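You operate a simulated robot arm through the tools that you are given. There is no shell and no other tool. Be economical: measure what you need, move in short steps, check, and stop when the job is done.

Carry out the task below with a simulated robot arm. There is one attempt and no reset: what you move stays moved.

Task
Cure the blue disc on LOW in the curing box.
Fine: open the drawer again after, leave the disc in it and turn the purple dial off; the other discs stay as they are.

Only the result counts: the job must be done as asked and must still hold three seconds after the hand-in. Knocking over, shifting, dropping, spilling or breaking anything else fails it.

Robot
A 6-joint arm with a two-finger parallel gripper, fixed in place. Base frame: the origin is at the foot of the arm, x ahead of it, y to its left, z up; the work surface is at about z = 0. Lengths are in m, angles in rad, forces in N, time in s.
With the tool pointing down near the work surface it reaches from about 0.14 to 0.58 m from the base axis. Its first joint turns from -1.152 to 1.152 rad. Payload 2.1 kg.
Tool frame: the origin (TCP) lies between the finger pads and is the grasp point; the fingertips stand 0.03 m ahead of it; z points along the fingers, y is the line along which they close. The gripper opens to 0.094 m. The fingers are 0.028 m wide and 0.01 m thick; the gripper's body (0.05 by 0.096 m) begins 0.055 m behind the TCP.
Orientation is told as [roll, pitch, yaw] about the base's x, y, z axes, in that order, counted from this pose: with the fingers straight down and closing along the base's y, the tool's x points along the base's -x, its y along +y and its z along -z.

Tools
- The arm moves only by the tool arm_command. Its argument "rows" is a list of rows, each a list of 6 numbers: the shift along the tool's x, y, z in units of 400 mm (1.0 is 400 mm), then the turn, a rotation vector about the tool's x, y, z in units of 45 degrees (1.0 is 45 degrees). In form: [[dx, dy, dz, ax, ay, az], ...]. A call has 1 to 12 rows; each row is the pose to reach, as a shift and turn from the pose commanded when the call began, along the tool's axes at that moment. "claw" is the opening in per cent of the stroke, from 0 (shut) to 100 (fully open), set as the call begins (left out, the last holds). A call with a number of a shift or a turn outside -1 to 1 is refused whole. Rows are played at 5 a second. More than 0.05 m and 0.15 rad between two rows, or a gripper value outside its range, and nothing of the call is played. A pose out of reach is approached as far as the arm can. The call stops where the force on the tool passes 40 N (or 10 N more than at its start, if that is more) or the arm is blocked; 0.2 s more then pass. Each finger travels about 0.072 m/s and halts on what it meets, pressing with about 37 N; the grip force reading is that of the motor and also rises with nothing between the fingers. The clock runs only during rows and for 0.2 s after the last one: add rows that repeat a pose to give the fingers time. The reply holds the time, the measured pose of the TCP, the force on the tool along the base axes, the opening and the grip force, in the units named above and with some noise.
- Cameras (640 x 400 px; columns grow to the right, rows downward): "scene" is fixed at [0.0788, -0.3929, 0.492]; the picture's right is [0.52, -0.86, 0.00], its down [-0.43, -0.26, -0.86] and it looks along [0.74, 0.45, -0.50] (base axes); focal length 224 px, centre (320, 200). "wrist" rides on the gripper at [0.076, 0.014, -0.102] in the tool frame; the picture's right is [-0.18, 0.98, 0.00], its down [-0.75, -0.14, -0.64] and it looks along [-0.63, -0.12, 0.77] (tool axes); focal length 243 px, centre (320, 200). There is no depth. A picture from a camera that has moved, and an enlarged one, comes with that camera's place and axes in the base frame and with its lens.
- camera(camera): a new picture of that camera. It takes no simulated time.
- enlarge(camera, box): a new picture of the part [left, top, right, bottom] of that camera's present view, enlarged. It takes no simulated time.
- job_done(): hands the job in; it is judged then, once.

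Work in short steps. Places have to be worked out from the pictures, the camera data and where the tool is seen: move nearer, look again, correct. Check each grasp and each placing, and mend what went wrong. You have 120 turns and 64 pictures in all, those below and enlarged ones among them. Open the gripper and draw the arm clear of the work before you hand the job in, unless the task says otherwise; then end with one line.

The tools are called as a command line: name --pt "numbers of a row" for each row, then --argument value for the rest, lists and objects as JSON in quotes. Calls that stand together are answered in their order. arm_command: Moves the arm, as the interface text tells. Its arguments: {"type":"object","properties":{"rows":{"type":"array","items":{"type":"array","items":{"type":"number"}}},"claw":{"type":"number"}},"required":["rows"]} The other tools are called the same way: camera (camera) takes a picture; enlarge (camera, box) takes an enlarged picture of a part of a camera's view; job_done () hands the job in.

At the start:

```text
t: 0.0
eef_pos: [0.3141, -0.0289, 0.3929]
ee_rot: [0.001, -0.002, -0.002]
wrist_force: [-1.0, -0.3, 0.3]
grip_width: 0.0941
grasp_force: 0.0
```

scene: 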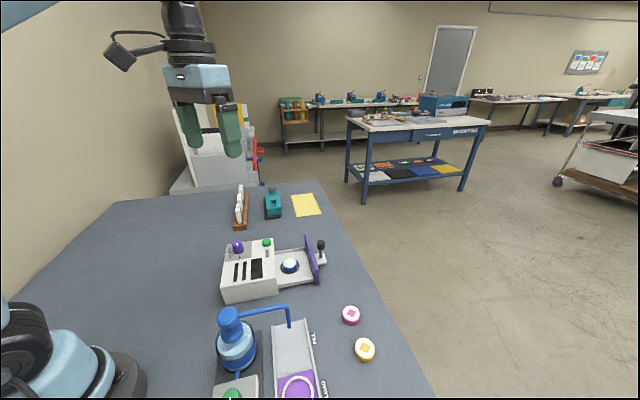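
wrist: 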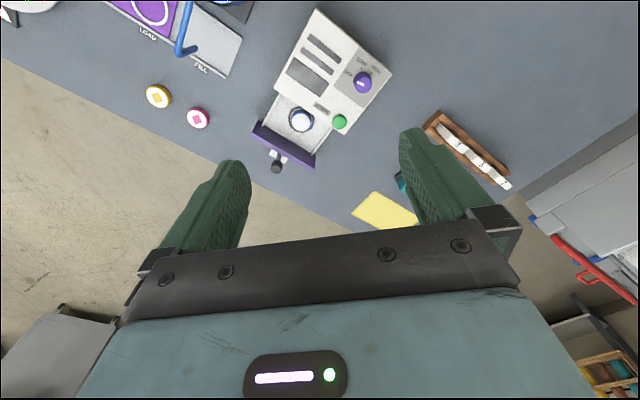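

I'll take a closer look at the curing box in both views to read the labels and find the blue disc.

enlarge --camera "wrist" --box '[240, 0, 400, 180]'

enlarge --camera "scene" --box '[200, 220, 400, 400]'

```text
2.22 times, centred on (320, 90) of wrist
camera zoom: at [0.2379, -0.0138, 0.4947], right [0.19, 0.98, 0.0], down [0.75, -0.14, 0.64], along [0.63, -0.12, -0.77], focal length 539 px, centre (320, 444)
```

zoom: 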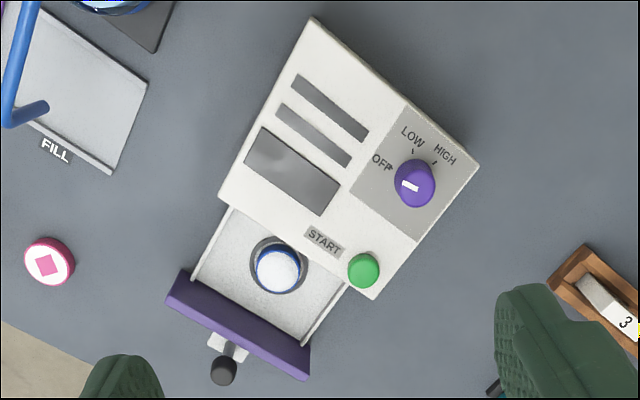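

```text
2.22 times, centred on (300, 310) of scene
camera zoom: at [0.0788, -0.3929, 0.492], right [0.52, -0.86, 0.0], down [-0.43, -0.26, -0.86], along [0.74, 0.45, -0.5], focal length 498 px, centre (364, -44)
```

zoom: 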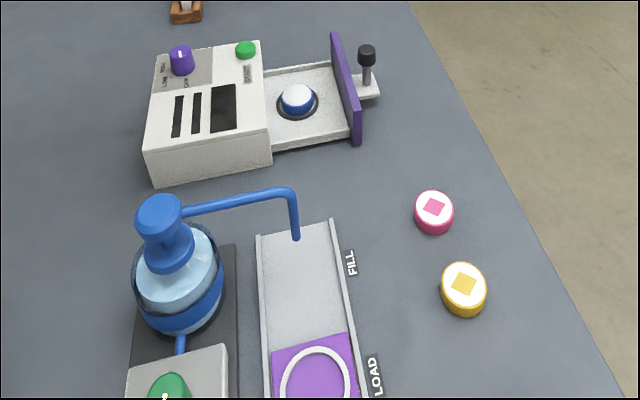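

The blue disc already sits in the open drawer. I judge the handle at about (0.473, -0.146, top 0.09), the dial at (0.348, 0.027, 0.10) and START at (0.408, -0.012, 0.084), with the drawer axis at about -45°. I'll hover above the handle with yaw -45°.

arm_command --pt "-0.05 -0.037 0.06 0 0 0.125" --pt "-0.1 -0.073 0.12 0 0 0.25" --pt "-0.15 -0.11 0.18 0 0 0.375" --pt "-0.2 -0.146 0.24 0 0 0.5" --pt "-0.25 -0.183 0.3 0 0 0.625" --pt "-0.3 -0.22 0.36 0 0 0.75" --pt "-0.35 -0.256 0.42 0 0 0.875" --pt "-0.3975 -0.2925 0.4825 0 0 1.0" --pt "-0.3975 -0.2925 0.4825 0 0 1.0" --claw 60

camera --camera "wrist"

camera --camera "scene"

```text
t: 2.0
eef_pos: [0.4732, -0.1466, 0.1989]
ee_rot: [0.001, 0.001, -0.79]
wrist_force: [-0.1, -0.2, -0.9]
grip_width: 0.0565
grasp_force: 0.0
```

```text
59 pictures are left
camera wrist: at [0.4296, -0.0825, 0.3012], right [0.83, 0.56, 0.0], down [0.43, -0.63, 0.64], along [0.36, -0.53, -0.77], focal length 243 px, centre (320, 200)
```

wrist: 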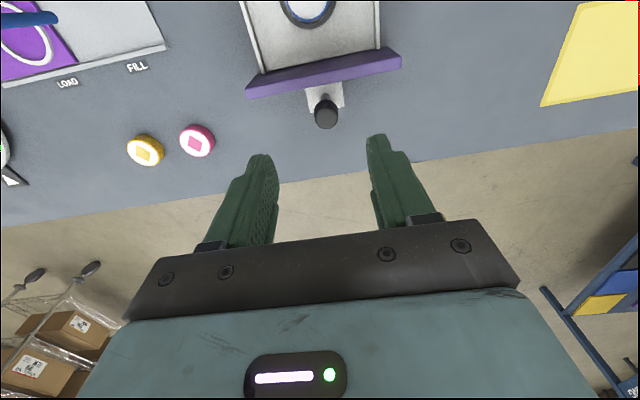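

```text
58 pictures are left
```

scene: 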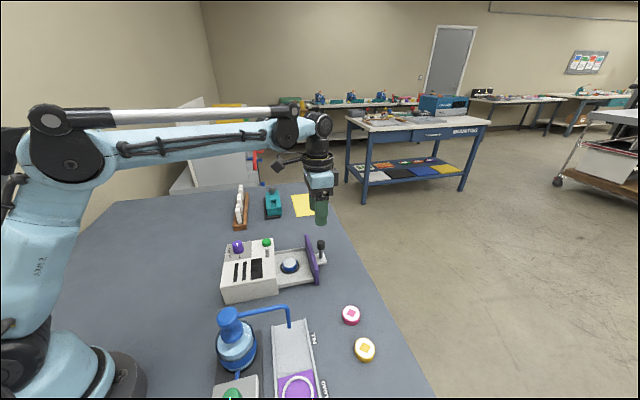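

The knob projects to about (0.475, -0.140), nearly under the TCP. I'll enlarge to check the gap between the post and the panel.

enlarge --camera "wrist" --box '[230, 0, 410, 140]'

enlarge --camera "scene" --box '[210, 225, 340, 310]'

```text
2.86 times, centred on (320, 70) of wrist
camera zoom: at [0.4296, -0.0825, 0.3012], right [0.83, 0.56, 0.0], down [0.43, -0.63, 0.64], along [0.36, -0.53, -0.77], focal length 693 px, centre (320, 571)
```

zoom: 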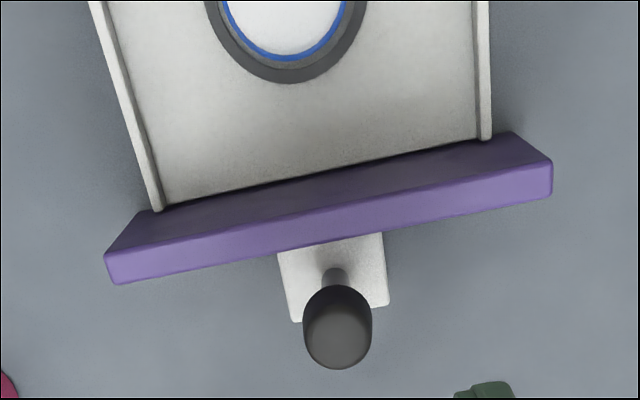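

```text
4.71 times, centred on (275, 268) of scene
camera zoom: at [0.0788, -0.3929, 0.492], right [0.52, -0.86, 0.0], down [-0.43, -0.26, -0.86], along [0.74, 0.45, -0.5], focal length 1054 px, centre (532, -118)
```

zoom: 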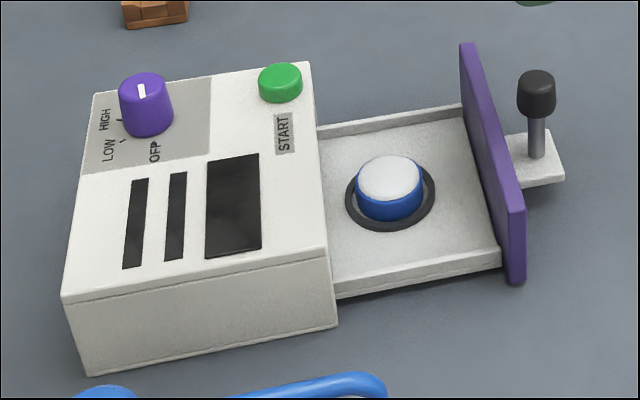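

The knob is at about (0.480, -0.148, 0.09), roughly 0.022 m in front of the panel. I'll descend to z = 0.08 with a small correction.

arm_command --pt "-0.02 0.01 0.06 0 0 0" --pt "-0.02 0.01 0.12 0 0 0" --pt "-0.02 0.01 0.18 0 0 0" --pt "-0.02 0.01 0.24 0 0 0" --pt "-0.02 0.01 0.2975 0 0 0" --pt "-0.02 0.01 0.2975 0 0 0"

camera --camera "wrist"

enlarge --camera "scene" --box '[210, 205, 360, 310]'

```text
t: 3.4
eef_pos: [0.4801, -0.1489, 0.079]
ee_rot: [0.0, -0.001, -0.786]
wrist_force: [-0.1, 0.1, 0.0]
grip_width: 0.0564
grasp_force: 0.1
```

```text
55 pictures are left
camera wrist: at [0.4363, -0.0845, 0.1812], right [0.83, 0.56, 0.0], down [0.43, -0.63, 0.64], along [0.36, -0.53, -0.77], focal length 243 px, centre (320, 200)
```

wrist: 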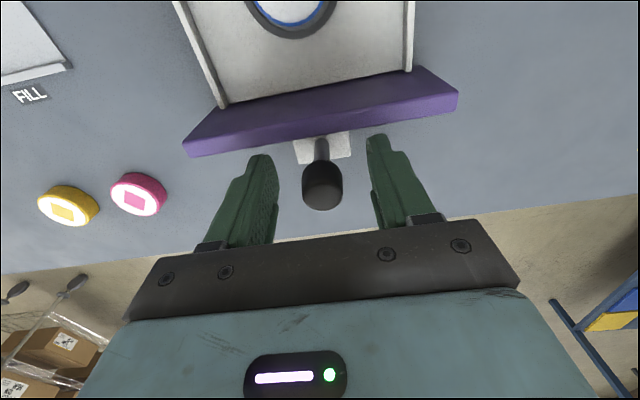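

```text
3.81 times, centred on (285, 258) of scene
camera zoom: at [0.0788, -0.3929, 0.492], right [0.52, -0.86, 0.0], down [-0.43, -0.26, -0.86], along [0.74, 0.45, -0.5], focal length 854 px, centre (453, -19)
```

zoom: 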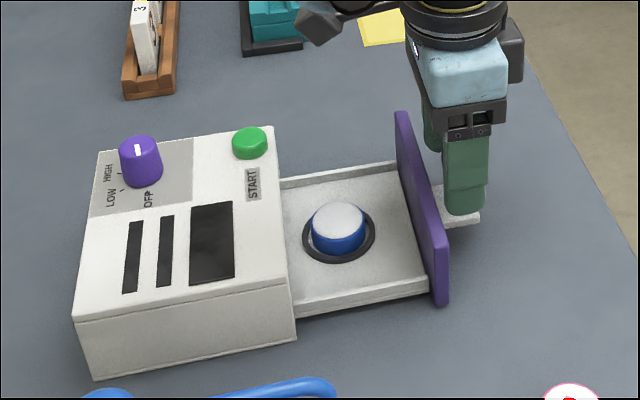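

The fingers straddle the knob and clear the panel, so I'll close on it.

arm_command --pt "0 0 0 0 0 0" --pt "0 0 0 0 0 0" --pt "0 0 0 0 0 0" --pt "0 0 0 0 0 0" --claw 0

```text
t: 4.4
eef_pos: [0.4792, -0.148, 0.0803]
ee_rot: [0.002, 0.001, -0.788]
wrist_force: [5.6, 4.6, -6.2]
grip_width: 0.0231
grasp_force: 44.3
```

The knob is held at a width of 0.023 m. I'll push the drawer in gently along tool +x.

arm_command --pt "0.01 0 0 0 0 0" --pt "0.025 0 0 0 0 0" --pt "0.04 0 0 0 0 0" --pt "0.055 0 0 0 0 0" --pt "0.07 0 0 0 0 0" --pt "0.085 0 0 0 0 0" --pt "0.1 0 0 0 0 0" --pt "0.115 0 0 0 0 0" --pt "0.13 0 0 0 0 0" --pt "0.145 0 0 0 0 0" --pt "0.16 0 0 0 0 0" --pt "0.175 0 0 0 0 0"

enlarge --camera "scene" --box '[210, 205, 360, 310]'

```text
t: 5.4
eef_pos: [0.4679, -0.1343, 0.0797]
ee_rot: [0.002, -0.001, -0.787]
wrist_force: [-0.4, 0.9, -7.1]
grip_width: 0.0233
grasp_force: 45.0
stopped in row 4: the force on the tool passed its limit (the readings are from after the stop); the commanded pose is now the measured one
```

```text
3.81 times, centred on (285, 258) of scene
camera zoom: at [0.0788, -0.3929, 0.492], right [0.52, -0.86, 0.0], down [-0.43, -0.26, -0.86], along [0.74, 0.45, -0.5], focal length 854 px, centre (453, -19)
```

zoom: 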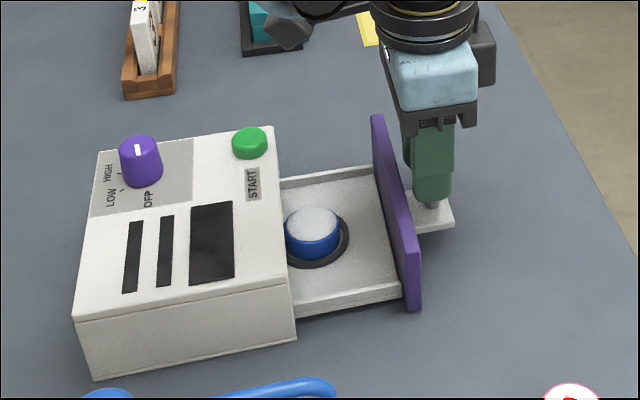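

The drawer moved 18 mm and then hit resistance. I'll check whether the disc is catching on the box front.

enlarge --camera "scene" --box '[260, 240, 330, 290]'

camera --camera "wrist"

```text
8.00 times, centred on (295, 265) of scene
camera zoom: at [0.0788, -0.3929, 0.492], right [0.52, -0.86, 0.0], down [-0.43, -0.26, -0.86], along [0.74, 0.45, -0.5], focal length 1792 px, centre (520, -320)
```

zoom: 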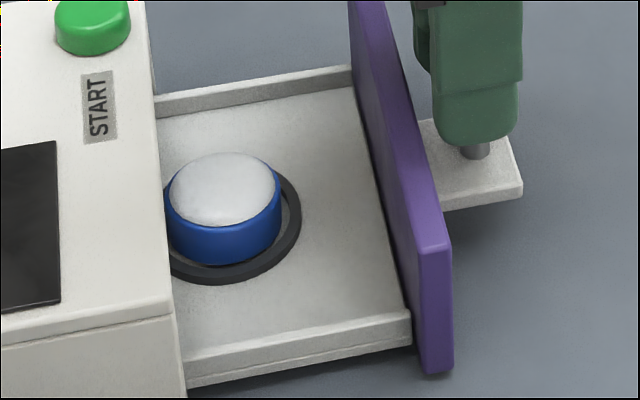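

```text
51 pictures are left
camera wrist: at [0.4231, -0.0705, 0.1815], right [0.83, 0.56, 0.0], down [0.43, -0.63, 0.64], along [0.36, -0.53, -0.77], focal length 243 px, centre (320, 200)
```

wrist: 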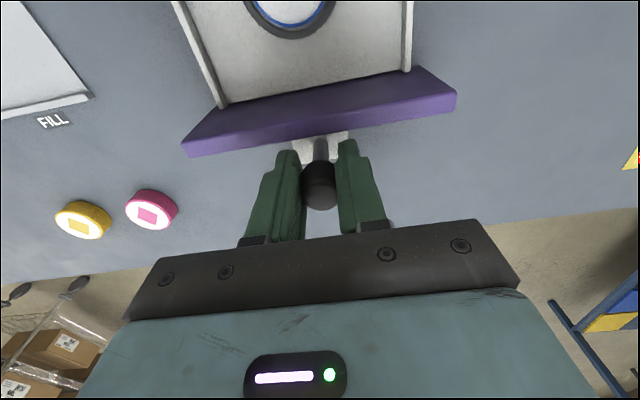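

The disc still seems about 1 cm clear of the box front and the force has dropped to zero, so this may just be drag from moving too fast. I'll try again slower.

arm_command --pt "0.003 0 0 0 0 0" --pt "0.006 0 0 0 0 0" --pt "0.009 0 0 0 0 0" --pt "0.012 0 0 0 0 0" --pt "0.015 0 0 0 0 0" --pt "0.018 0 0 0 0 0"

```text
t: 6.8
eef_pos: [0.4628, -0.13, 0.0784]
ee_rot: [0.0, -0.001, -0.786]
wrist_force: [-3.3, -3.7, -28.1]
grip_width: 0.0229
grasp_force: 44.9
```

It is moving, but a vertical load of 28 N has built up in the grip. I'll release to relieve it and read the result.

arm_command --pt "0 0 0 0 0 0" --pt "0 0 0 0 0 0" --claw 45

enlarge --camera "scene" --box '[210, 205, 360, 310]'

```text
t: 7.4
eef_pos: [0.4627, -0.1293, 0.0807]
ee_rot: [0.002, 0.0, -0.787]
wrist_force: [0.5, 0.5, 0.3]
grip_width: 0.0424
grasp_force: 0.0
```

```text
3.81 times, centred on (285, 258) of scene
camera zoom: at [0.0788, -0.3929, 0.492], right [0.52, -0.86, 0.0], down [-0.43, -0.26, -0.86], along [0.74, 0.45, -0.5], focal length 854 px, centre (453, -19)
```

zoom: 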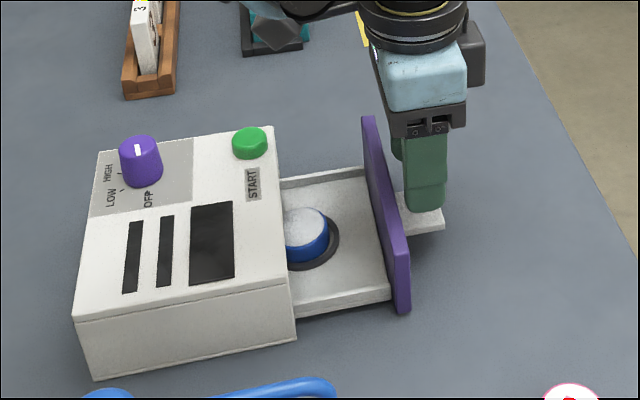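

With the grip open the load is gone and the box hasn't moved. I'll push from outside the knob with closed fingers instead: up, out 40 mm, and down.

arm_command --pt "0 0 -0.06 0 0 0" --pt "0 0 -0.13 0 0 0" --pt "-0.1 0 -0.13 0 0 0" --pt "-0.1 0 -0.13 0 0 0"

arm_command --pt "0 0 0 0 0 0" --pt "0 0 0 0 0 0" --pt "0 0 0.06 0 0 0" --pt "0 0 0.125 0 0 0" --pt "0 0 0.125 0 0 0" --claw 0

enlarge --camera "wrist" --box '[200, 80, 440, 260]'

```text
t: 8.4
eef_pos: [0.4896, -0.1571, 0.1337]
ee_rot: [0.001, -0.001, -0.788]
wrist_force: [0.6, -0.6, -0.4]
grip_width: 0.0426
grasp_force: 0.1
```

```text
t: 9.6
eef_pos: [0.492, -0.1562, 0.0843]
ee_rot: [0.002, 0.0, -0.788]
wrist_force: [0.1, 0.6, -0.5]
grip_width: 0.0
grasp_force: 33.2
```

```text
2.22 times, centred on (320, 170) of wrist
camera zoom: at [0.4483, -0.0929, 0.1851], right [0.83, 0.56, 0.0], down [0.43, -0.63, 0.64], along [0.36, -0.53, -0.77], focal length 539 px, centre (320, 267)
```

zoom: 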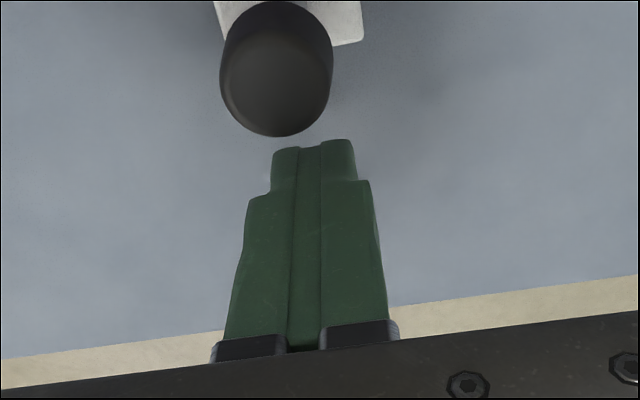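

The fingers are lined up outside the knob, about 2 mm to its +y side. I'll correct that and push slowly.

arm_command --pt "0.02 -0.005 0.005 0 0 0" --pt "0.035 -0.005 0.005 0 0 0" --pt "0.045 -0.005 0.005 0 0 0" --pt "0.055 -0.005 0.005 0 0 0" --pt "0.065 -0.005 0.005 0 0 0" --pt "0.075 -0.005 0.005 0 0 0" --pt "0.085 -0.005 0.005 0 0 0" --pt "0.095 -0.005 0.005 0 0 0" --pt "0.105 -0.005 0.005 0 0 0" --pt "0.115 -0.005 0.005 0 0 0" --pt "0.125 -0.005 0.005 0 0 0" --pt "0.135 -0.005 0.005 0 0 0"

enlarge --camera "scene" --box '[210, 205, 360, 310]'

```text
t: 12.2
eef_pos: [0.4507, -0.1203, 0.0801]
ee_rot: [0.002, 0.001, -0.787]
wrist_force: [-0.3, 0.8, 0.3]
grip_width: 0.0
grasp_force: 32.7
```

```text
3.81 times, centred on (285, 258) of scene
camera zoom: at [0.0788, -0.3929, 0.492], right [0.52, -0.86, 0.0], down [-0.43, -0.26, -0.86], along [0.74, 0.45, -0.5], focal length 854 px, centre (453, -19)
```

zoom: 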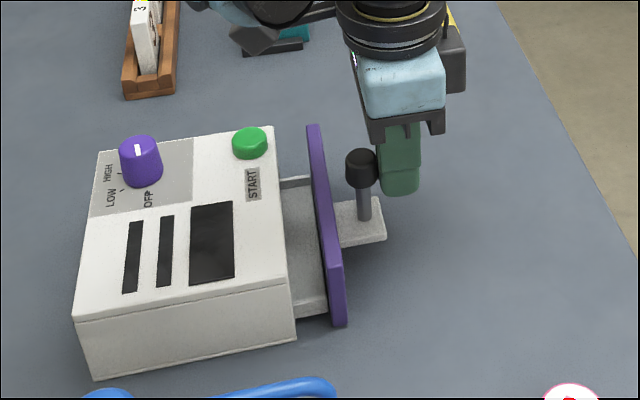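

The push works with almost no force and most of the travel is done. I'll continue slowly until it meets the stop.

arm_command --pt "0.01 0 0 0 0 0" --pt "0.02 0 0 0 0 0" --pt "0.03 0 0 0 0 0" --pt "0.04 0 0 0 0 0" --pt "0.05 0 0 0 0 0" --pt "0.06 0 0 0 0 0" --pt "0.07 0 0 0 0 0" --pt "0.08 0 0 0 0 0" --pt "0.09 0 0 0 0 0" --pt "0.1 0 0 0 0 0" --pt "0.11 0 0 0 0 0" --pt "0.12 0 0 0 0 0"

enlarge --camera "scene" --box '[210, 205, 360, 310]'

```text
t: 13.9
eef_pos: [0.4349, -0.1034, 0.0802]
ee_rot: [0.006, -0.018, -0.79]
wrist_force: [3.0, -1.1, -0.2]
grip_width: 0.0002
grasp_force: 32.5
stopped in row 8: the force on the tool passed its limit (the readings are from after the stop); the commanded pose is now the measured one
```

```text
3.81 times, centred on (285, 258) of scene
camera zoom: at [0.0788, -0.3928, 0.492], right [0.52, -0.86, 0.0], down [-0.43, -0.26, -0.86], along [0.74, 0.45, -0.5], focal length 854 px, centre (453, -19)
```

zoom: 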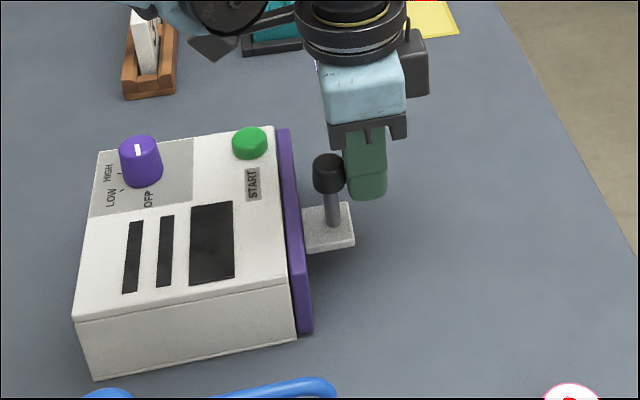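

The drawer is closed and the box hasn't moved. I'll back off, rise, square up the small tilt and hover above the dial.

arm_command --pt "-0.05 0 0 0 0 0" --pt "-0.05 0 -0.12 0 0 0" --pt "-0.05 0 -0.24 0 0 0" --pt "-0.05 0 -0.35 0.022 0.011 0" --pt "0.05 0.02 -0.35 0.022 0.011 0" --pt "0.15 0.04 -0.35 0.022 0.011 0" --pt "0.25 0.06 -0.35 0.022 0.011 0" --pt "0.32 0.07 -0.35 0.022 0.011 0" --pt "0.384 0.076 -0.35 0.022 0.011 0" --pt "0.384 0.076 -0.35 0.022 0.011 0" --claw 60

camera --camera "wrist"

enlarge --camera "scene" --box '[210, 205, 360, 310]'

```text
t: 16.1
eef_pos: [0.3439, 0.0282, 0.2166]
ee_rot: [-0.012, -0.01, -0.792]
wrist_force: [0.3, -0.3, 0.6]
grip_width: 0.0564
grasp_force: 0.0
```

```text
46 pictures are left
camera wrist: at [0.3014, 0.0939, 0.3176], right [0.83, 0.56, -0.01], down [0.43, -0.63, 0.65], along [0.36, -0.54, -0.76], focal length 243 px, centre (320, 200)
```

wrist: 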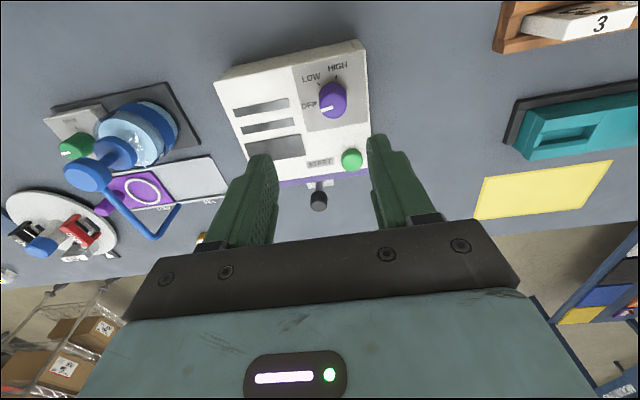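

```text
3.81 times, centred on (285, 258) of scene
camera zoom: at [0.0788, -0.3929, 0.492], right [0.52, -0.86, 0.0], down [-0.43, -0.26, -0.86], along [0.74, 0.45, -0.5], focal length 854 px, centre (453, -19)
```

zoom: 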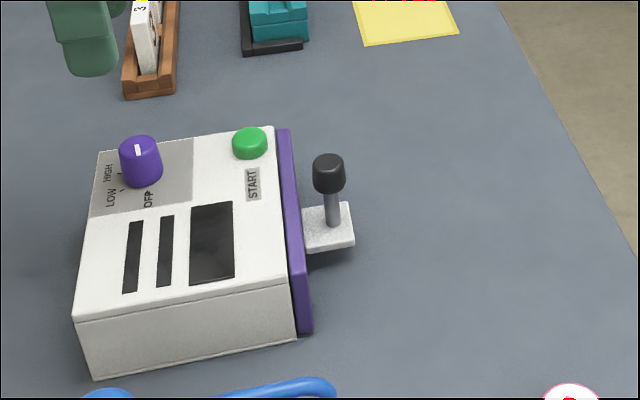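

The drawer is fully closed. I'll zoom in on the dial from here for its location and mark angles.

enlarge --camera "wrist" --box '[280, 40, 376, 180]'

enlarge --camera "scene" --box '[230, 230, 278, 262]'

```text
2.86 times, centred on (328, 110) of wrist
camera zoom: at [0.3014, 0.0939, 0.3176], right [0.83, 0.56, -0.01], down [0.43, -0.63, 0.65], along [0.36, -0.54, -0.76], focal length 693 px, centre (297, 457)
```

zoom: 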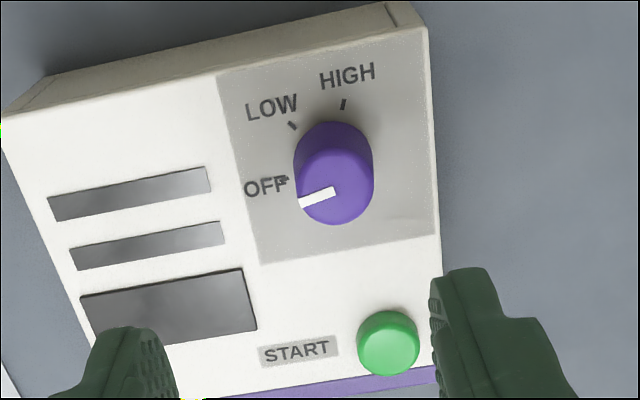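

```text
12.50 times, centred on (254, 246) of scene
camera zoom: at [0.0788, -0.3929, 0.492], right [0.52, -0.86, 0.0], down [-0.43, -0.26, -0.86], along [0.74, 0.45, -0.5], focal length 2801 px, centre (1145, -375)
```

zoom: 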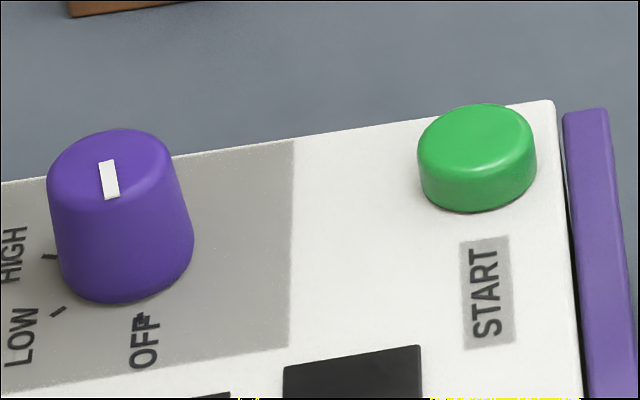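

The knob is at about (0.354, 0.036) with its top at z ≈ 0.094. The marks are about 60° apart and OFF to LOW is clockwise from above. I'll square the tool, centre it over the knob and turn it back to yaw 0.

arm_command --pt "-0.0035 0.032 0.045 -0.015 0.0127 0" --pt "-0.0035 0.032 0.09 -0.015 0.0127 0"

arm_command --pt "0 0 0 0 0 -0.17" --pt "0 0 0 0 0 -0.34" --pt "0 0 0 0 0 -0.51" --pt "0 0 0 0 0 -0.68" --pt "0 0 0 0 0 -0.85" --pt "0 0 0 0 0 -1.0" --pt "0 0 0 0 0 -1.0"

camera --camera "wrist"

enlarge --camera "scene" --box '[210, 205, 360, 310]'

```text
t: 16.7
eef_pos: [0.3545, 0.0363, 0.1815]
ee_rot: [0.0, 0.001, -0.791]
wrist_force: [-0.8, -0.8, 0.4]
grip_width: 0.0565
grasp_force: 0.0
```

```text
t: 18.3
eef_pos: [0.356, 0.0348, 0.1825]
ee_rot: [0.0, 0.002, -0.004]
wrist_force: [0.2, -1.0, -0.3]
grip_width: 0.0563
grasp_force: 0.1
```

```text
42 pictures are left
camera wrist: at [0.2799, 0.0502, 0.2836], right [0.19, 0.98, 0.0], down [0.75, -0.14, 0.64], along [0.63, -0.12, -0.77], focal length 243 px, centre (320, 200)
```

wrist: 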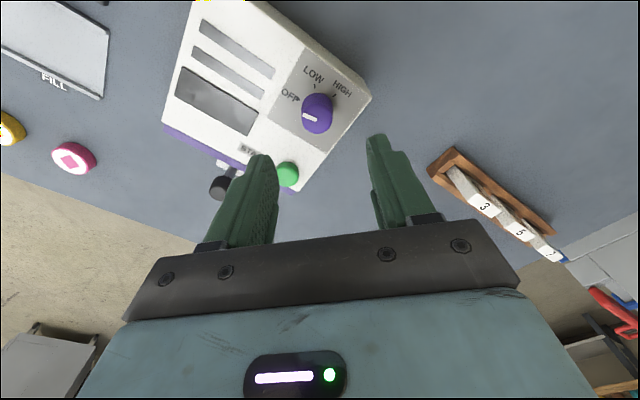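

```text
3.81 times, centred on (285, 258) of scene
camera zoom: at [0.0788, -0.3929, 0.492], right [0.52, -0.86, 0.0], down [-0.43, -0.26, -0.86], along [0.74, 0.45, -0.5], focal length 854 px, centre (453, -19)
```

zoom: 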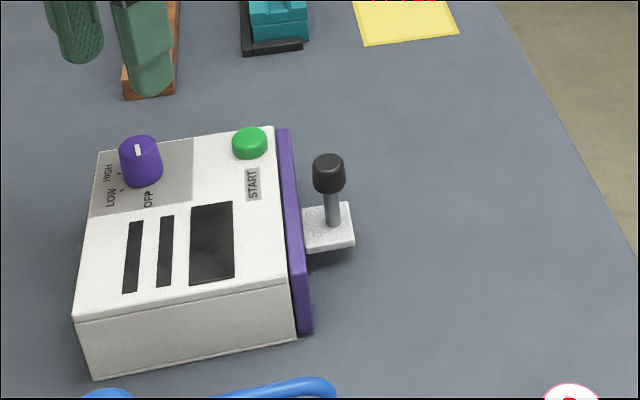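

The knob projects to about (0.352, 0.034), almost under the TCP. I'll descend to tip height just above the knob top and check alignment.

arm_command --pt "0.01 -0.0025 0.05 0 0 0" --pt "0.01 -0.0025 0.1 0 0 0" --pt "0.01 -0.0025 0.14 0 0 0" --pt "0.01 -0.0025 0.14 0 0 0"

camera --camera "wrist"

enlarge --camera "scene" --box '[210, 205, 310, 285]'

```text
t: 19.3
eef_pos: [0.3512, 0.0341, 0.1245]
ee_rot: [0.0, 0.001, -0.006]
wrist_force: [-0.8, -0.3, 0.4]
grip_width: 0.0563
grasp_force: 0.2
```

```text
40 pictures are left
camera wrist: at [0.2757, 0.0493, 0.2265], right [0.19, 0.98, 0.0], down [0.75, -0.15, 0.64], along [0.63, -0.12, -0.77], focal length 243 px, centre (320, 200)
```

wrist: 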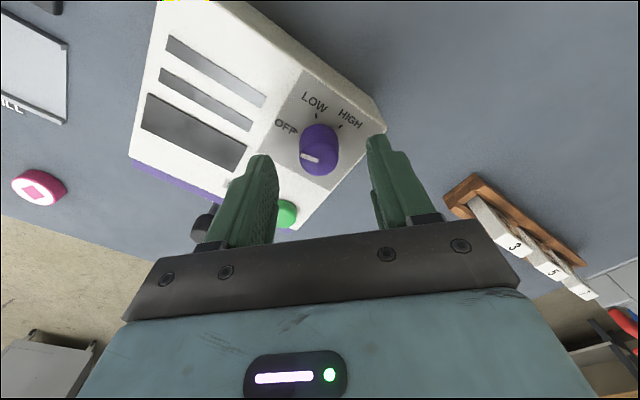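

```text
5.00 times, centred on (260, 245) of scene
camera zoom: at [0.0788, -0.3929, 0.492], right [0.52, -0.86, 0.0], down [-0.43, -0.26, -0.86], along [0.74, 0.45, -0.5], focal length 1120 px, centre (620, -25)
```

zoom: 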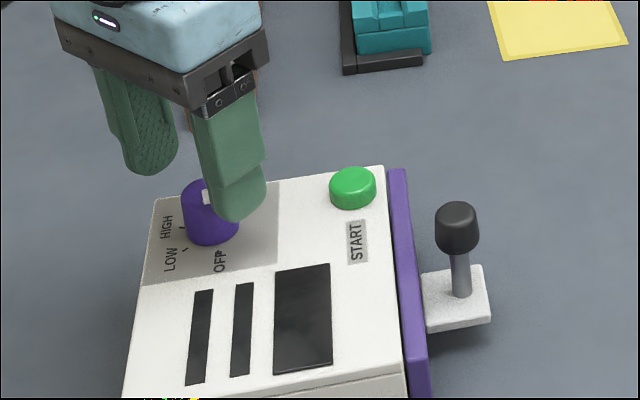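

Alignment is confirmed, with the knob at (0.350, 0.034). I'll lower to TCP z ≈ 0.107 and then close on the knob.

arm_command --pt "0.002 0 0.022 0 0 0" --pt "0.002 0 0.044 0 0 0" --pt "0.002 0 0.044 0 0 0"

arm_command --pt "0 0 0 0 0 0" --pt "0 0 0 0 0 0" --pt "0 0 0 0 0 0" --claw 0

enlarge --camera "wrist" --box '[200, 80, 440, 260]'

```text
t: 20.1
eef_pos: [0.3517, 0.0335, 0.1072]
ee_rot: [0.001, 0.001, -0.006]
wrist_force: [-0.2, -0.4, 1.0]
grip_width: 0.0562
grasp_force: 0.1
```

```text
t: 20.9
eef_pos: [0.3506, 0.0337, 0.1084]
ee_rot: [-0.001, 0.004, -0.006]
wrist_force: [0.9, -6.4, -5.0]
grip_width: 0.0259
grasp_force: 45.5
```

```text
2.22 times, centred on (320, 170) of wrist
camera zoom: at [0.2748, 0.0484, 0.2095], right [0.19, 0.98, 0.0], down [0.75, -0.15, 0.64], along [0.63, -0.12, -0.77], focal length 539 px, centre (320, 267)
```

zoom: 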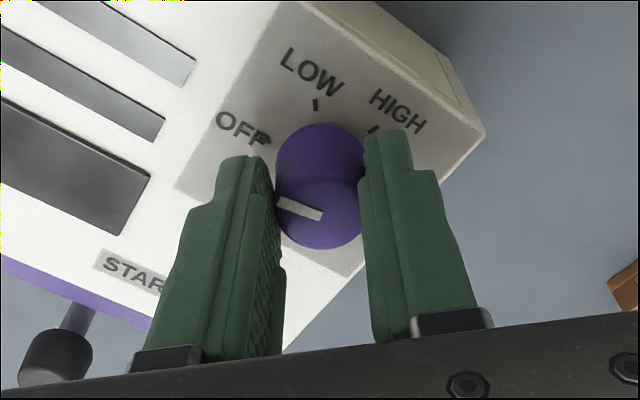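

The knob is gripped at 0.026 m. I'll turn it clockwise by 45° first, then the rest.

arm_command --pt "0 0 0 0 0 0.1" --pt "0 0 0 0 0 0.2" --pt "0 0 0 0 0 0.3" --pt "0 0 0 0 0 0.4" --pt "0 0 0 0 0 0.5" --pt "0 0 0 0 0 0.6" --pt "0 0 0 0 0 0.7" --pt "0 0 0 0 0 0.8" --pt "0 0 0 0 0 0.9" --pt "0 0 0 0 0 1.0" --pt "0 0 0 0 0 1.0"

enlarge --camera "wrist" --box '[200, 80, 440, 260]'

```text
t: 23.3
eef_pos: [0.3512, 0.0367, 0.1083]
ee_rot: [0.002, 0.004, -0.79]
wrist_force: [18.4, 12.8, 0.4]
grip_width: 0.0257
grasp_force: 45.4
```

```text
2.22 times, centred on (320, 170) of wrist
camera zoom: at [0.308, 0.0996, 0.21], right [0.83, 0.56, 0.0], down [0.43, -0.64, 0.64], along [0.36, -0.53, -0.77], focal length 539 px, centre (320, 267)
```

zoom: 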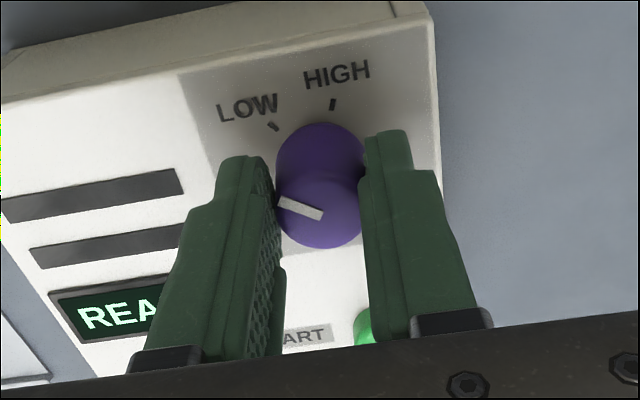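

The display shows READY and the knob has turned 45°. I'll relieve the lateral force with a 3 mm shift and turn the last 15°.

arm_command --pt "0 0.0075 0 0 0 0" --pt "0 0.0075 0 0 0 0.1" --pt "0 0.0075 0 0 0 0.2" --pt "0 0.0075 0 0 0 0.33" --pt "0 0.0075 0 0 0 0.33"

camera --camera "wrist"

```text
t: 24.3
eef_pos: [0.353, 0.036, 0.1064]
ee_rot: [-0.004, 0.0, -1.043]
wrist_force: [-1.8, 0.2, 6.7]
grip_width: 0.0254
grasp_force: 45.0
stopped in row 5: the force on the tool passed its limit (the readings are from after the stop); the commanded pose is now the measured one
```

```text
36 pictures are left
camera wrist: at [0.3269, 0.1096, 0.2098], right [0.94, 0.34, 0.0], down [0.26, -0.72, 0.64], along [0.21, -0.61, -0.77], focal length 243 px, centre (320, 200)
```

wrist: 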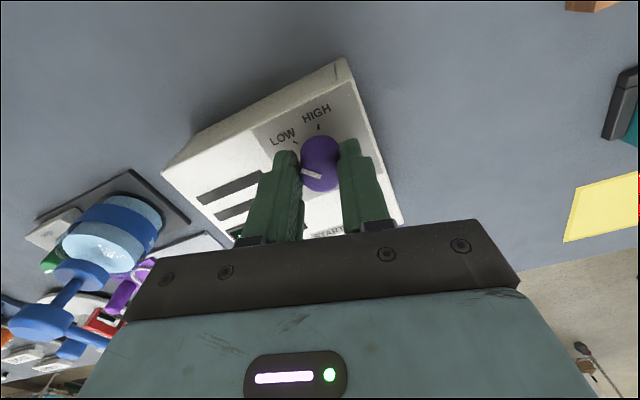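

The turn ended at yaw -1.043, about 60° in total, and the stop in the last row was brief. I'll open the gripper, rise and check the pointer against LOW.

arm_command --pt "0 0 0 0 0 0" --pt "0 0 0 0 0 0" --pt "0 0 -0.1 0 0 0" --pt "0 0 -0.2 0 0 0" --pt "0 0 -0.25 0 0 0" --pt "0 0 -0.25 0 0 0" --claw 60

enlarge --camera "wrist" --box '[180, 20, 420, 200]'

enlarge --camera "scene" --box '[210, 225, 310, 305]'

```text
t: 25.7
eef_pos: [0.3517, 0.0355, 0.2077]
ee_rot: [-0.005, 0.0, -1.044]
wrist_force: [0.8, 0.3, -0.2]
grip_width: 0.0562
grasp_force: 0.1
```

```text
2.22 times, centred on (300, 110) of wrist
camera zoom: at [0.3265, 0.1094, 0.3093], right [0.94, 0.34, 0.0], down [0.26, -0.72, 0.64], along [0.21, -0.61, -0.77], focal length 539 px, centre (364, 400)
```

zoom: 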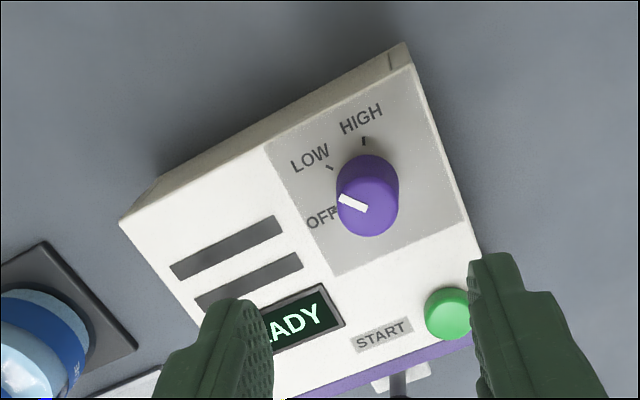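

```text
5.00 times, centred on (260, 265) of scene
camera zoom: at [0.0788, -0.3929, 0.492], right [0.52, -0.86, 0.0], down [-0.43, -0.26, -0.86], along [0.74, 0.45, -0.5], focal length 1120 px, centre (620, -125)
```

zoom: 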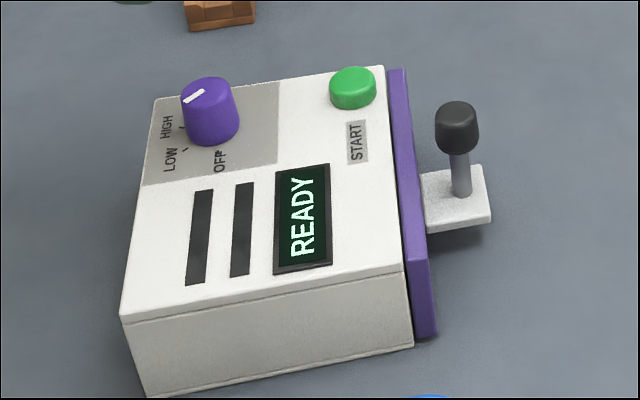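

The pointer reads about 174°, which matches the LOW mark, and the display shows READY. Next I'll close the gripper and hover over START at about (0.408, -0.008).

arm_command --pt "-0.055 0.022 0 0 0 0" --pt "-0.11 0.044 0 0 0 0" --pt "-0.164 0.0664 0 0 0 0" --pt "-0.164 0.0664 0.09 0 0 0" --pt "-0.164 0.0664 0.175 0 0 0" --pt "-0.164 0.0664 0.175 0 0 0" --claw 0

camera --camera "wrist"

enlarge --camera "scene" --box '[210, 205, 310, 285]'

```text
t: 27.1
eef_pos: [0.4088, -0.0082, 0.1373]
ee_rot: [-0.003, 0.001, -1.044]
wrist_force: [-0.8, -0.2, -0.5]
grip_width: 0.0002
grasp_force: 32.8
```

```text
33 pictures are left
camera wrist: at [0.3836, 0.0659, 0.2406], right [0.94, 0.34, 0.0], down [0.26, -0.72, 0.64], along [0.21, -0.61, -0.77], focal length 243 px, centre (320, 200)
```

wrist: 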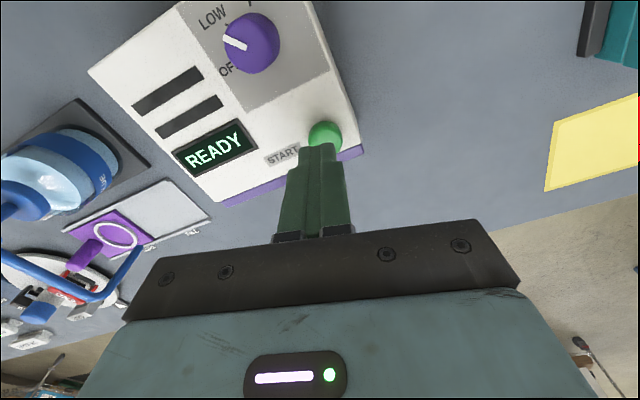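

```text
5.00 times, centred on (260, 245) of scene
camera zoom: at [0.0788, -0.3929, 0.492], right [0.52, -0.86, 0.0], down [-0.43, -0.26, -0.86], along [0.74, 0.45, -0.5], focal length 1120 px, centre (620, -25)
```

zoom: 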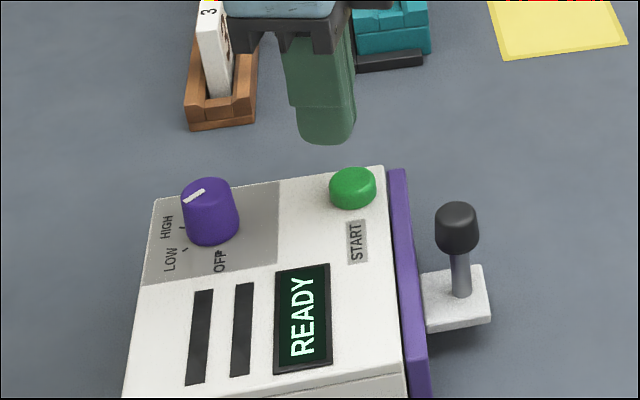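

The tips are over START, which I estimate at (0.409, -0.006). I'll press down in small steps.

arm_command --pt "-0.003 0 0.03 0 0 0" --pt "-0.003 0 0.045 0 0 0" --pt "-0.003 0 0.055 0 0 0" --pt "-0.003 0 0.06 0 0 0" --pt "-0.003 0 0.065 0 0 0" --pt "-0.003 0 0.07 0 0 0" --pt "-0.003 0 0.075 0 0 0" --pt "-0.003 0 0.08 0 0 0"

enlarge --camera "scene" --box '[210, 205, 310, 285]'

```text
t: 28.9
eef_pos: [0.4095, -0.0091, 0.1049]
ee_rot: [-0.002, -0.001, -1.044]
wrist_force: [0.6, 0.1, 0.3]
grip_width: 0.0001
grasp_force: 32.9
```

```text
5.00 times, centred on (260, 245) of scene
camera zoom: at [0.0788, -0.3929, 0.492], right [0.52, -0.86, 0.0], down [-0.43, -0.26, -0.86], along [0.74, 0.45, -0.5], focal length 1120 px, centre (620, -25)
```

zoom: 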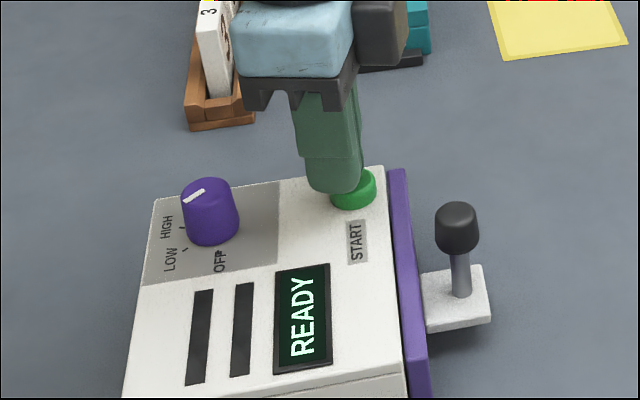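

There is no contact force yet at tip z ≈ 0.075. I'll look at the wrist view close up before pressing further.

enlarge --camera "wrist" --box '[240, 80, 400, 200]'

enlarge --camera "scene" --box '[250, 220, 310, 268]'

```text
3.33 times, centred on (320, 140) of wrist
camera zoom: at [0.3831, 0.0652, 0.2075], right [0.94, 0.34, 0.0], down [0.26, -0.72, 0.64], along [0.21, -0.61, -0.77], focal length 809 px, centre (320, 400)
```

zoom: 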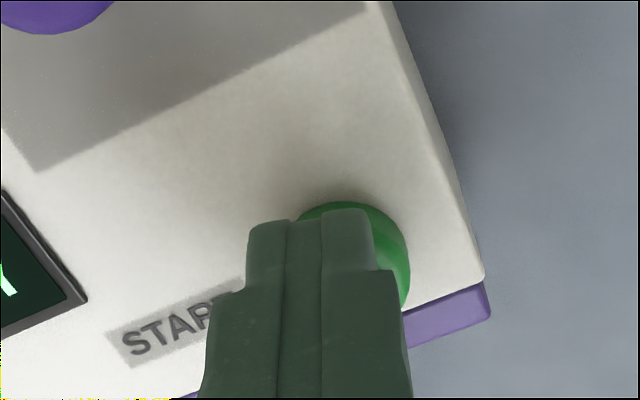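

```text
8.33 times, centred on (280, 244) of scene
camera zoom: at [0.0788, -0.3929, 0.492], right [0.52, -0.86, 0.0], down [-0.43, -0.26, -0.86], along [0.74, 0.45, -0.5], focal length 1867 px, centre (653, -167)
```

zoom: 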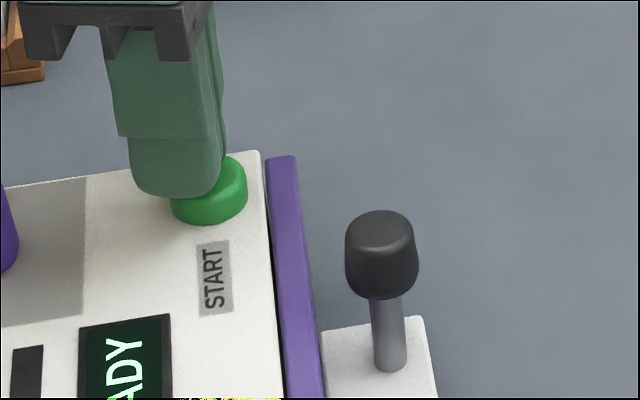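

The button lies a few mm toward tool +y and a little lower than I judged. I'll lift slightly, shift and press further.

arm_command --pt "0 0 -0.012 0 0 0" --pt "-0.007 0.0125 -0.012 0 0 0" --pt "-0.007 0.0125 0 0 0 0" --pt "-0.007 0.0125 0.005 0 0 0" --pt "-0.007 0.0125 0.01 0 0 0" --pt "-0.007 0.0125 0.015 0 0 0" --pt "-0.007 0.0125 0.02 0 0 0" --pt "-0.007 0.0125 0.025 0 0 0"

enlarge --camera "scene" --box '[210, 205, 310, 285]'

```text
t: 30.7
eef_pos: [0.4153, -0.0077, 0.0961]
ee_rot: [-0.001, -0.001, -1.043]
wrist_force: [6.4, 0.0, 28.5]
grip_width: 0.0
grasp_force: 33.0
```

```text
5.00 times, centred on (260, 245) of scene
camera zoom: at [0.0787, -0.3929, 0.492], right [0.52, -0.86, 0.0], down [-0.43, -0.26, -0.86], along [0.74, 0.45, -0.5], focal length 1120 px, centre (620, -25)
```

zoom: 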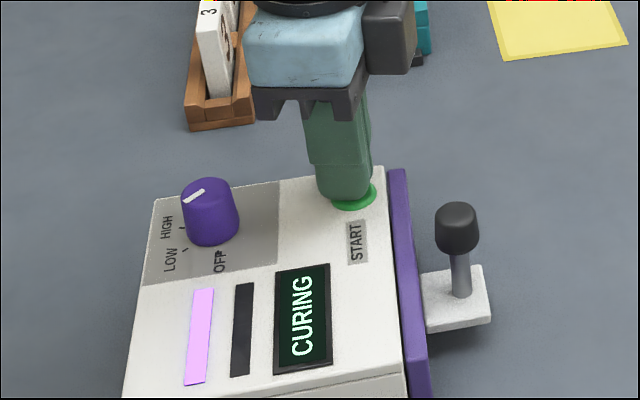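

The display shows CURING with one bar lit, which fits LOW. I'll lift off and wait.

arm_command --pt "0 0 -0.08 0 0 0" --pt "0 0 -0.16 0 0 0" --pt "0 0 -0.25 0 0 0" --pt "0 0 -0.25 0 0 0" --pt "0 0 -0.25 0 0 0" --pt "0 0 -0.25 0 0 0" --pt "0 0 -0.25 0 0 0" --pt "0 0 -0.25 0 0 0" --pt "0 0 -0.25 0 0 0" --pt "0 0 -0.25 0 0 0" --pt "0 0 -0.25 0 0 0" --pt "0 0 -0.25 0 0 0"

enlarge --camera "scene" --box '[210, 225, 310, 305]'

```text
t: 33.3
eef_pos: [0.4136, -0.0077, 0.197]
ee_rot: [-0.003, -0.001, -1.044]
wrist_force: [-0.9, -0.5, 0.1]
grip_width: 0.0002
grasp_force: 32.7
```

```text
5.00 times, centred on (260, 265) of scene
camera zoom: at [0.0788, -0.3929, 0.492], right [0.52, -0.86, 0.0], down [-0.43, -0.26, -0.86], along [0.74, 0.45, -0.5], focal length 1120 px, centre (620, -125)
```

zoom: 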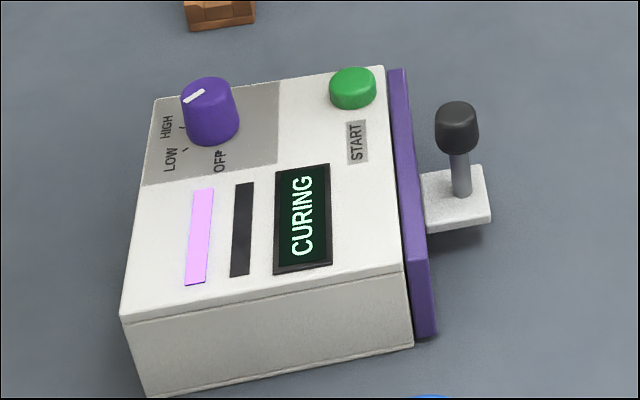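

It is still curing. While waiting I'll move above the handle, which I judge at about (0.417, -0.085) now, at yaw -45° with the gripper open.

arm_command --pt "-0.057 -0.03 0 0 0 -0.11" --pt "-0.113 -0.06 0 0 0 -0.22" --pt "-0.17 -0.09 0 0 0 -0.327" --pt "-0.17 -0.09 0 0 0 -0.327" --pt "-0.17 -0.09 0 0 0 -0.327" --pt "-0.17 -0.09 0 0 0 -0.327" --pt "-0.17 -0.09 0 0 0 -0.327" --pt "-0.17 -0.09 0 0 0 -0.327" --pt "-0.17 -0.09 0 0 0 -0.327" --pt "-0.17 -0.09 0 0 0 -0.327" --pt "-0.17 -0.09 0 0 0 -0.327" --pt "-0.17 -0.09 0 0 0 -0.327" --claw 60

camera --camera "wrist"

enlarge --camera "scene" --box '[210, 225, 310, 305]'

```text
t: 35.9
eef_pos: [0.4173, -0.0834, 0.1965]
ee_rot: [-0.004, 0.001, -0.787]
wrist_force: [-0.5, 0.9, 0.0]
grip_width: 0.0565
grasp_force: 0.1
```

```text
26 pictures are left
camera wrist: at [0.3741, -0.0188, 0.2979], right [0.83, 0.56, 0.0], down [0.43, -0.63, 0.64], along [0.36, -0.53, -0.77], focal length 243 px, centre (320, 200)
```

wrist: 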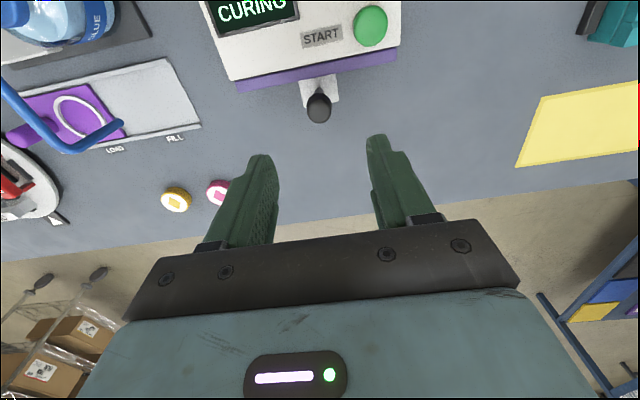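

```text
5.00 times, centred on (260, 265) of scene
camera zoom: at [0.0788, -0.3929, 0.492], right [0.52, -0.86, 0.0], down [-0.43, -0.26, -0.86], along [0.74, 0.45, -0.5], focal length 1120 px, centre (620, -125)
```

zoom: 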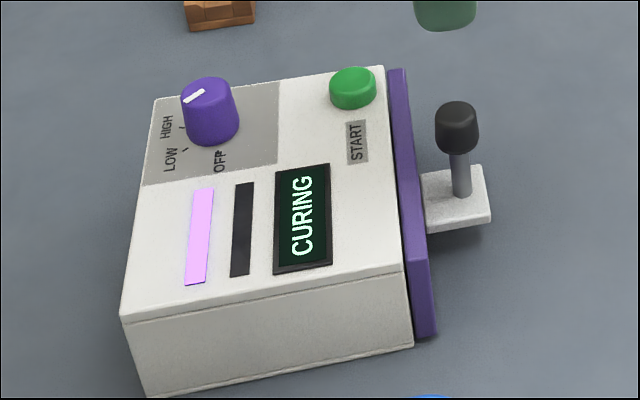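

It is still curing. The knob projects to (0.417, -0.086) with the earlier bias applied, so I'll descend around it while waiting, without touching it.

arm_command --pt "-0.007 -0.0035 0.06 0 0 0" --pt "-0.007 -0.0035 0.12 0 0 0" --pt "-0.007 -0.0035 0.18 0 0 0" --pt "-0.007 -0.0035 0.24 0 0 0" --pt "-0.007 -0.0035 0.289 0 0 0" --pt "-0.007 -0.0035 0.289 0 0 0" --pt "-0.007 -0.0035 0.289 0 0 0" --pt "-0.007 -0.0035 0.289 0 0 0" --pt "-0.007 -0.0035 0.289 0 0 0" --pt "-0.007 -0.0035 0.289 0 0 0" --pt "-0.007 -0.0035 0.289 0 0 0" --pt "-0.007 -0.0035 0.289 0 0 0"

camera --camera "wrist"

enlarge --camera "scene" --box '[210, 225, 310, 305]'

```text
t: 38.5
eef_pos: [0.4184, -0.0875, 0.0794]
ee_rot: [-0.004, 0.002, -0.788]
wrist_force: [0.8, 0.0, 0.4]
grip_width: 0.0565
grasp_force: 0.1
```

```text
24 pictures are left
camera wrist: at [0.3746, -0.0239, 0.1816], right [0.83, 0.56, 0.0], down [0.43, -0.63, 0.64], along [0.36, -0.53, -0.77], focal length 243 px, centre (320, 200)
```

wrist: 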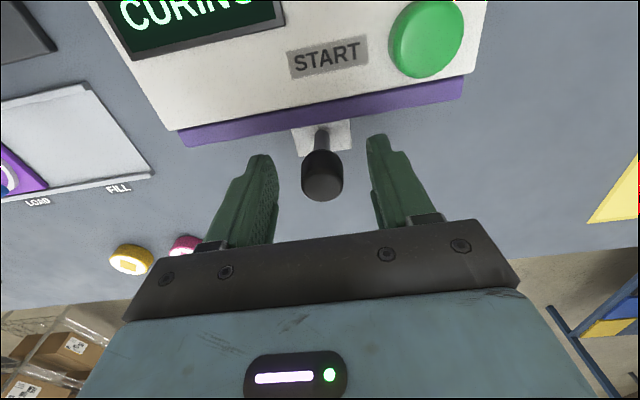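

```text
5.00 times, centred on (260, 265) of scene
camera zoom: at [0.0788, -0.3929, 0.492], right [0.52, -0.86, 0.0], down [-0.43, -0.26, -0.86], along [0.74, 0.45, -0.5], focal length 1120 px, centre (620, -125)
```

zoom: 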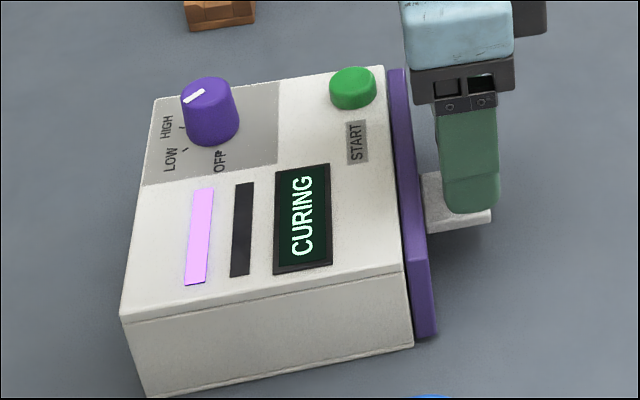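

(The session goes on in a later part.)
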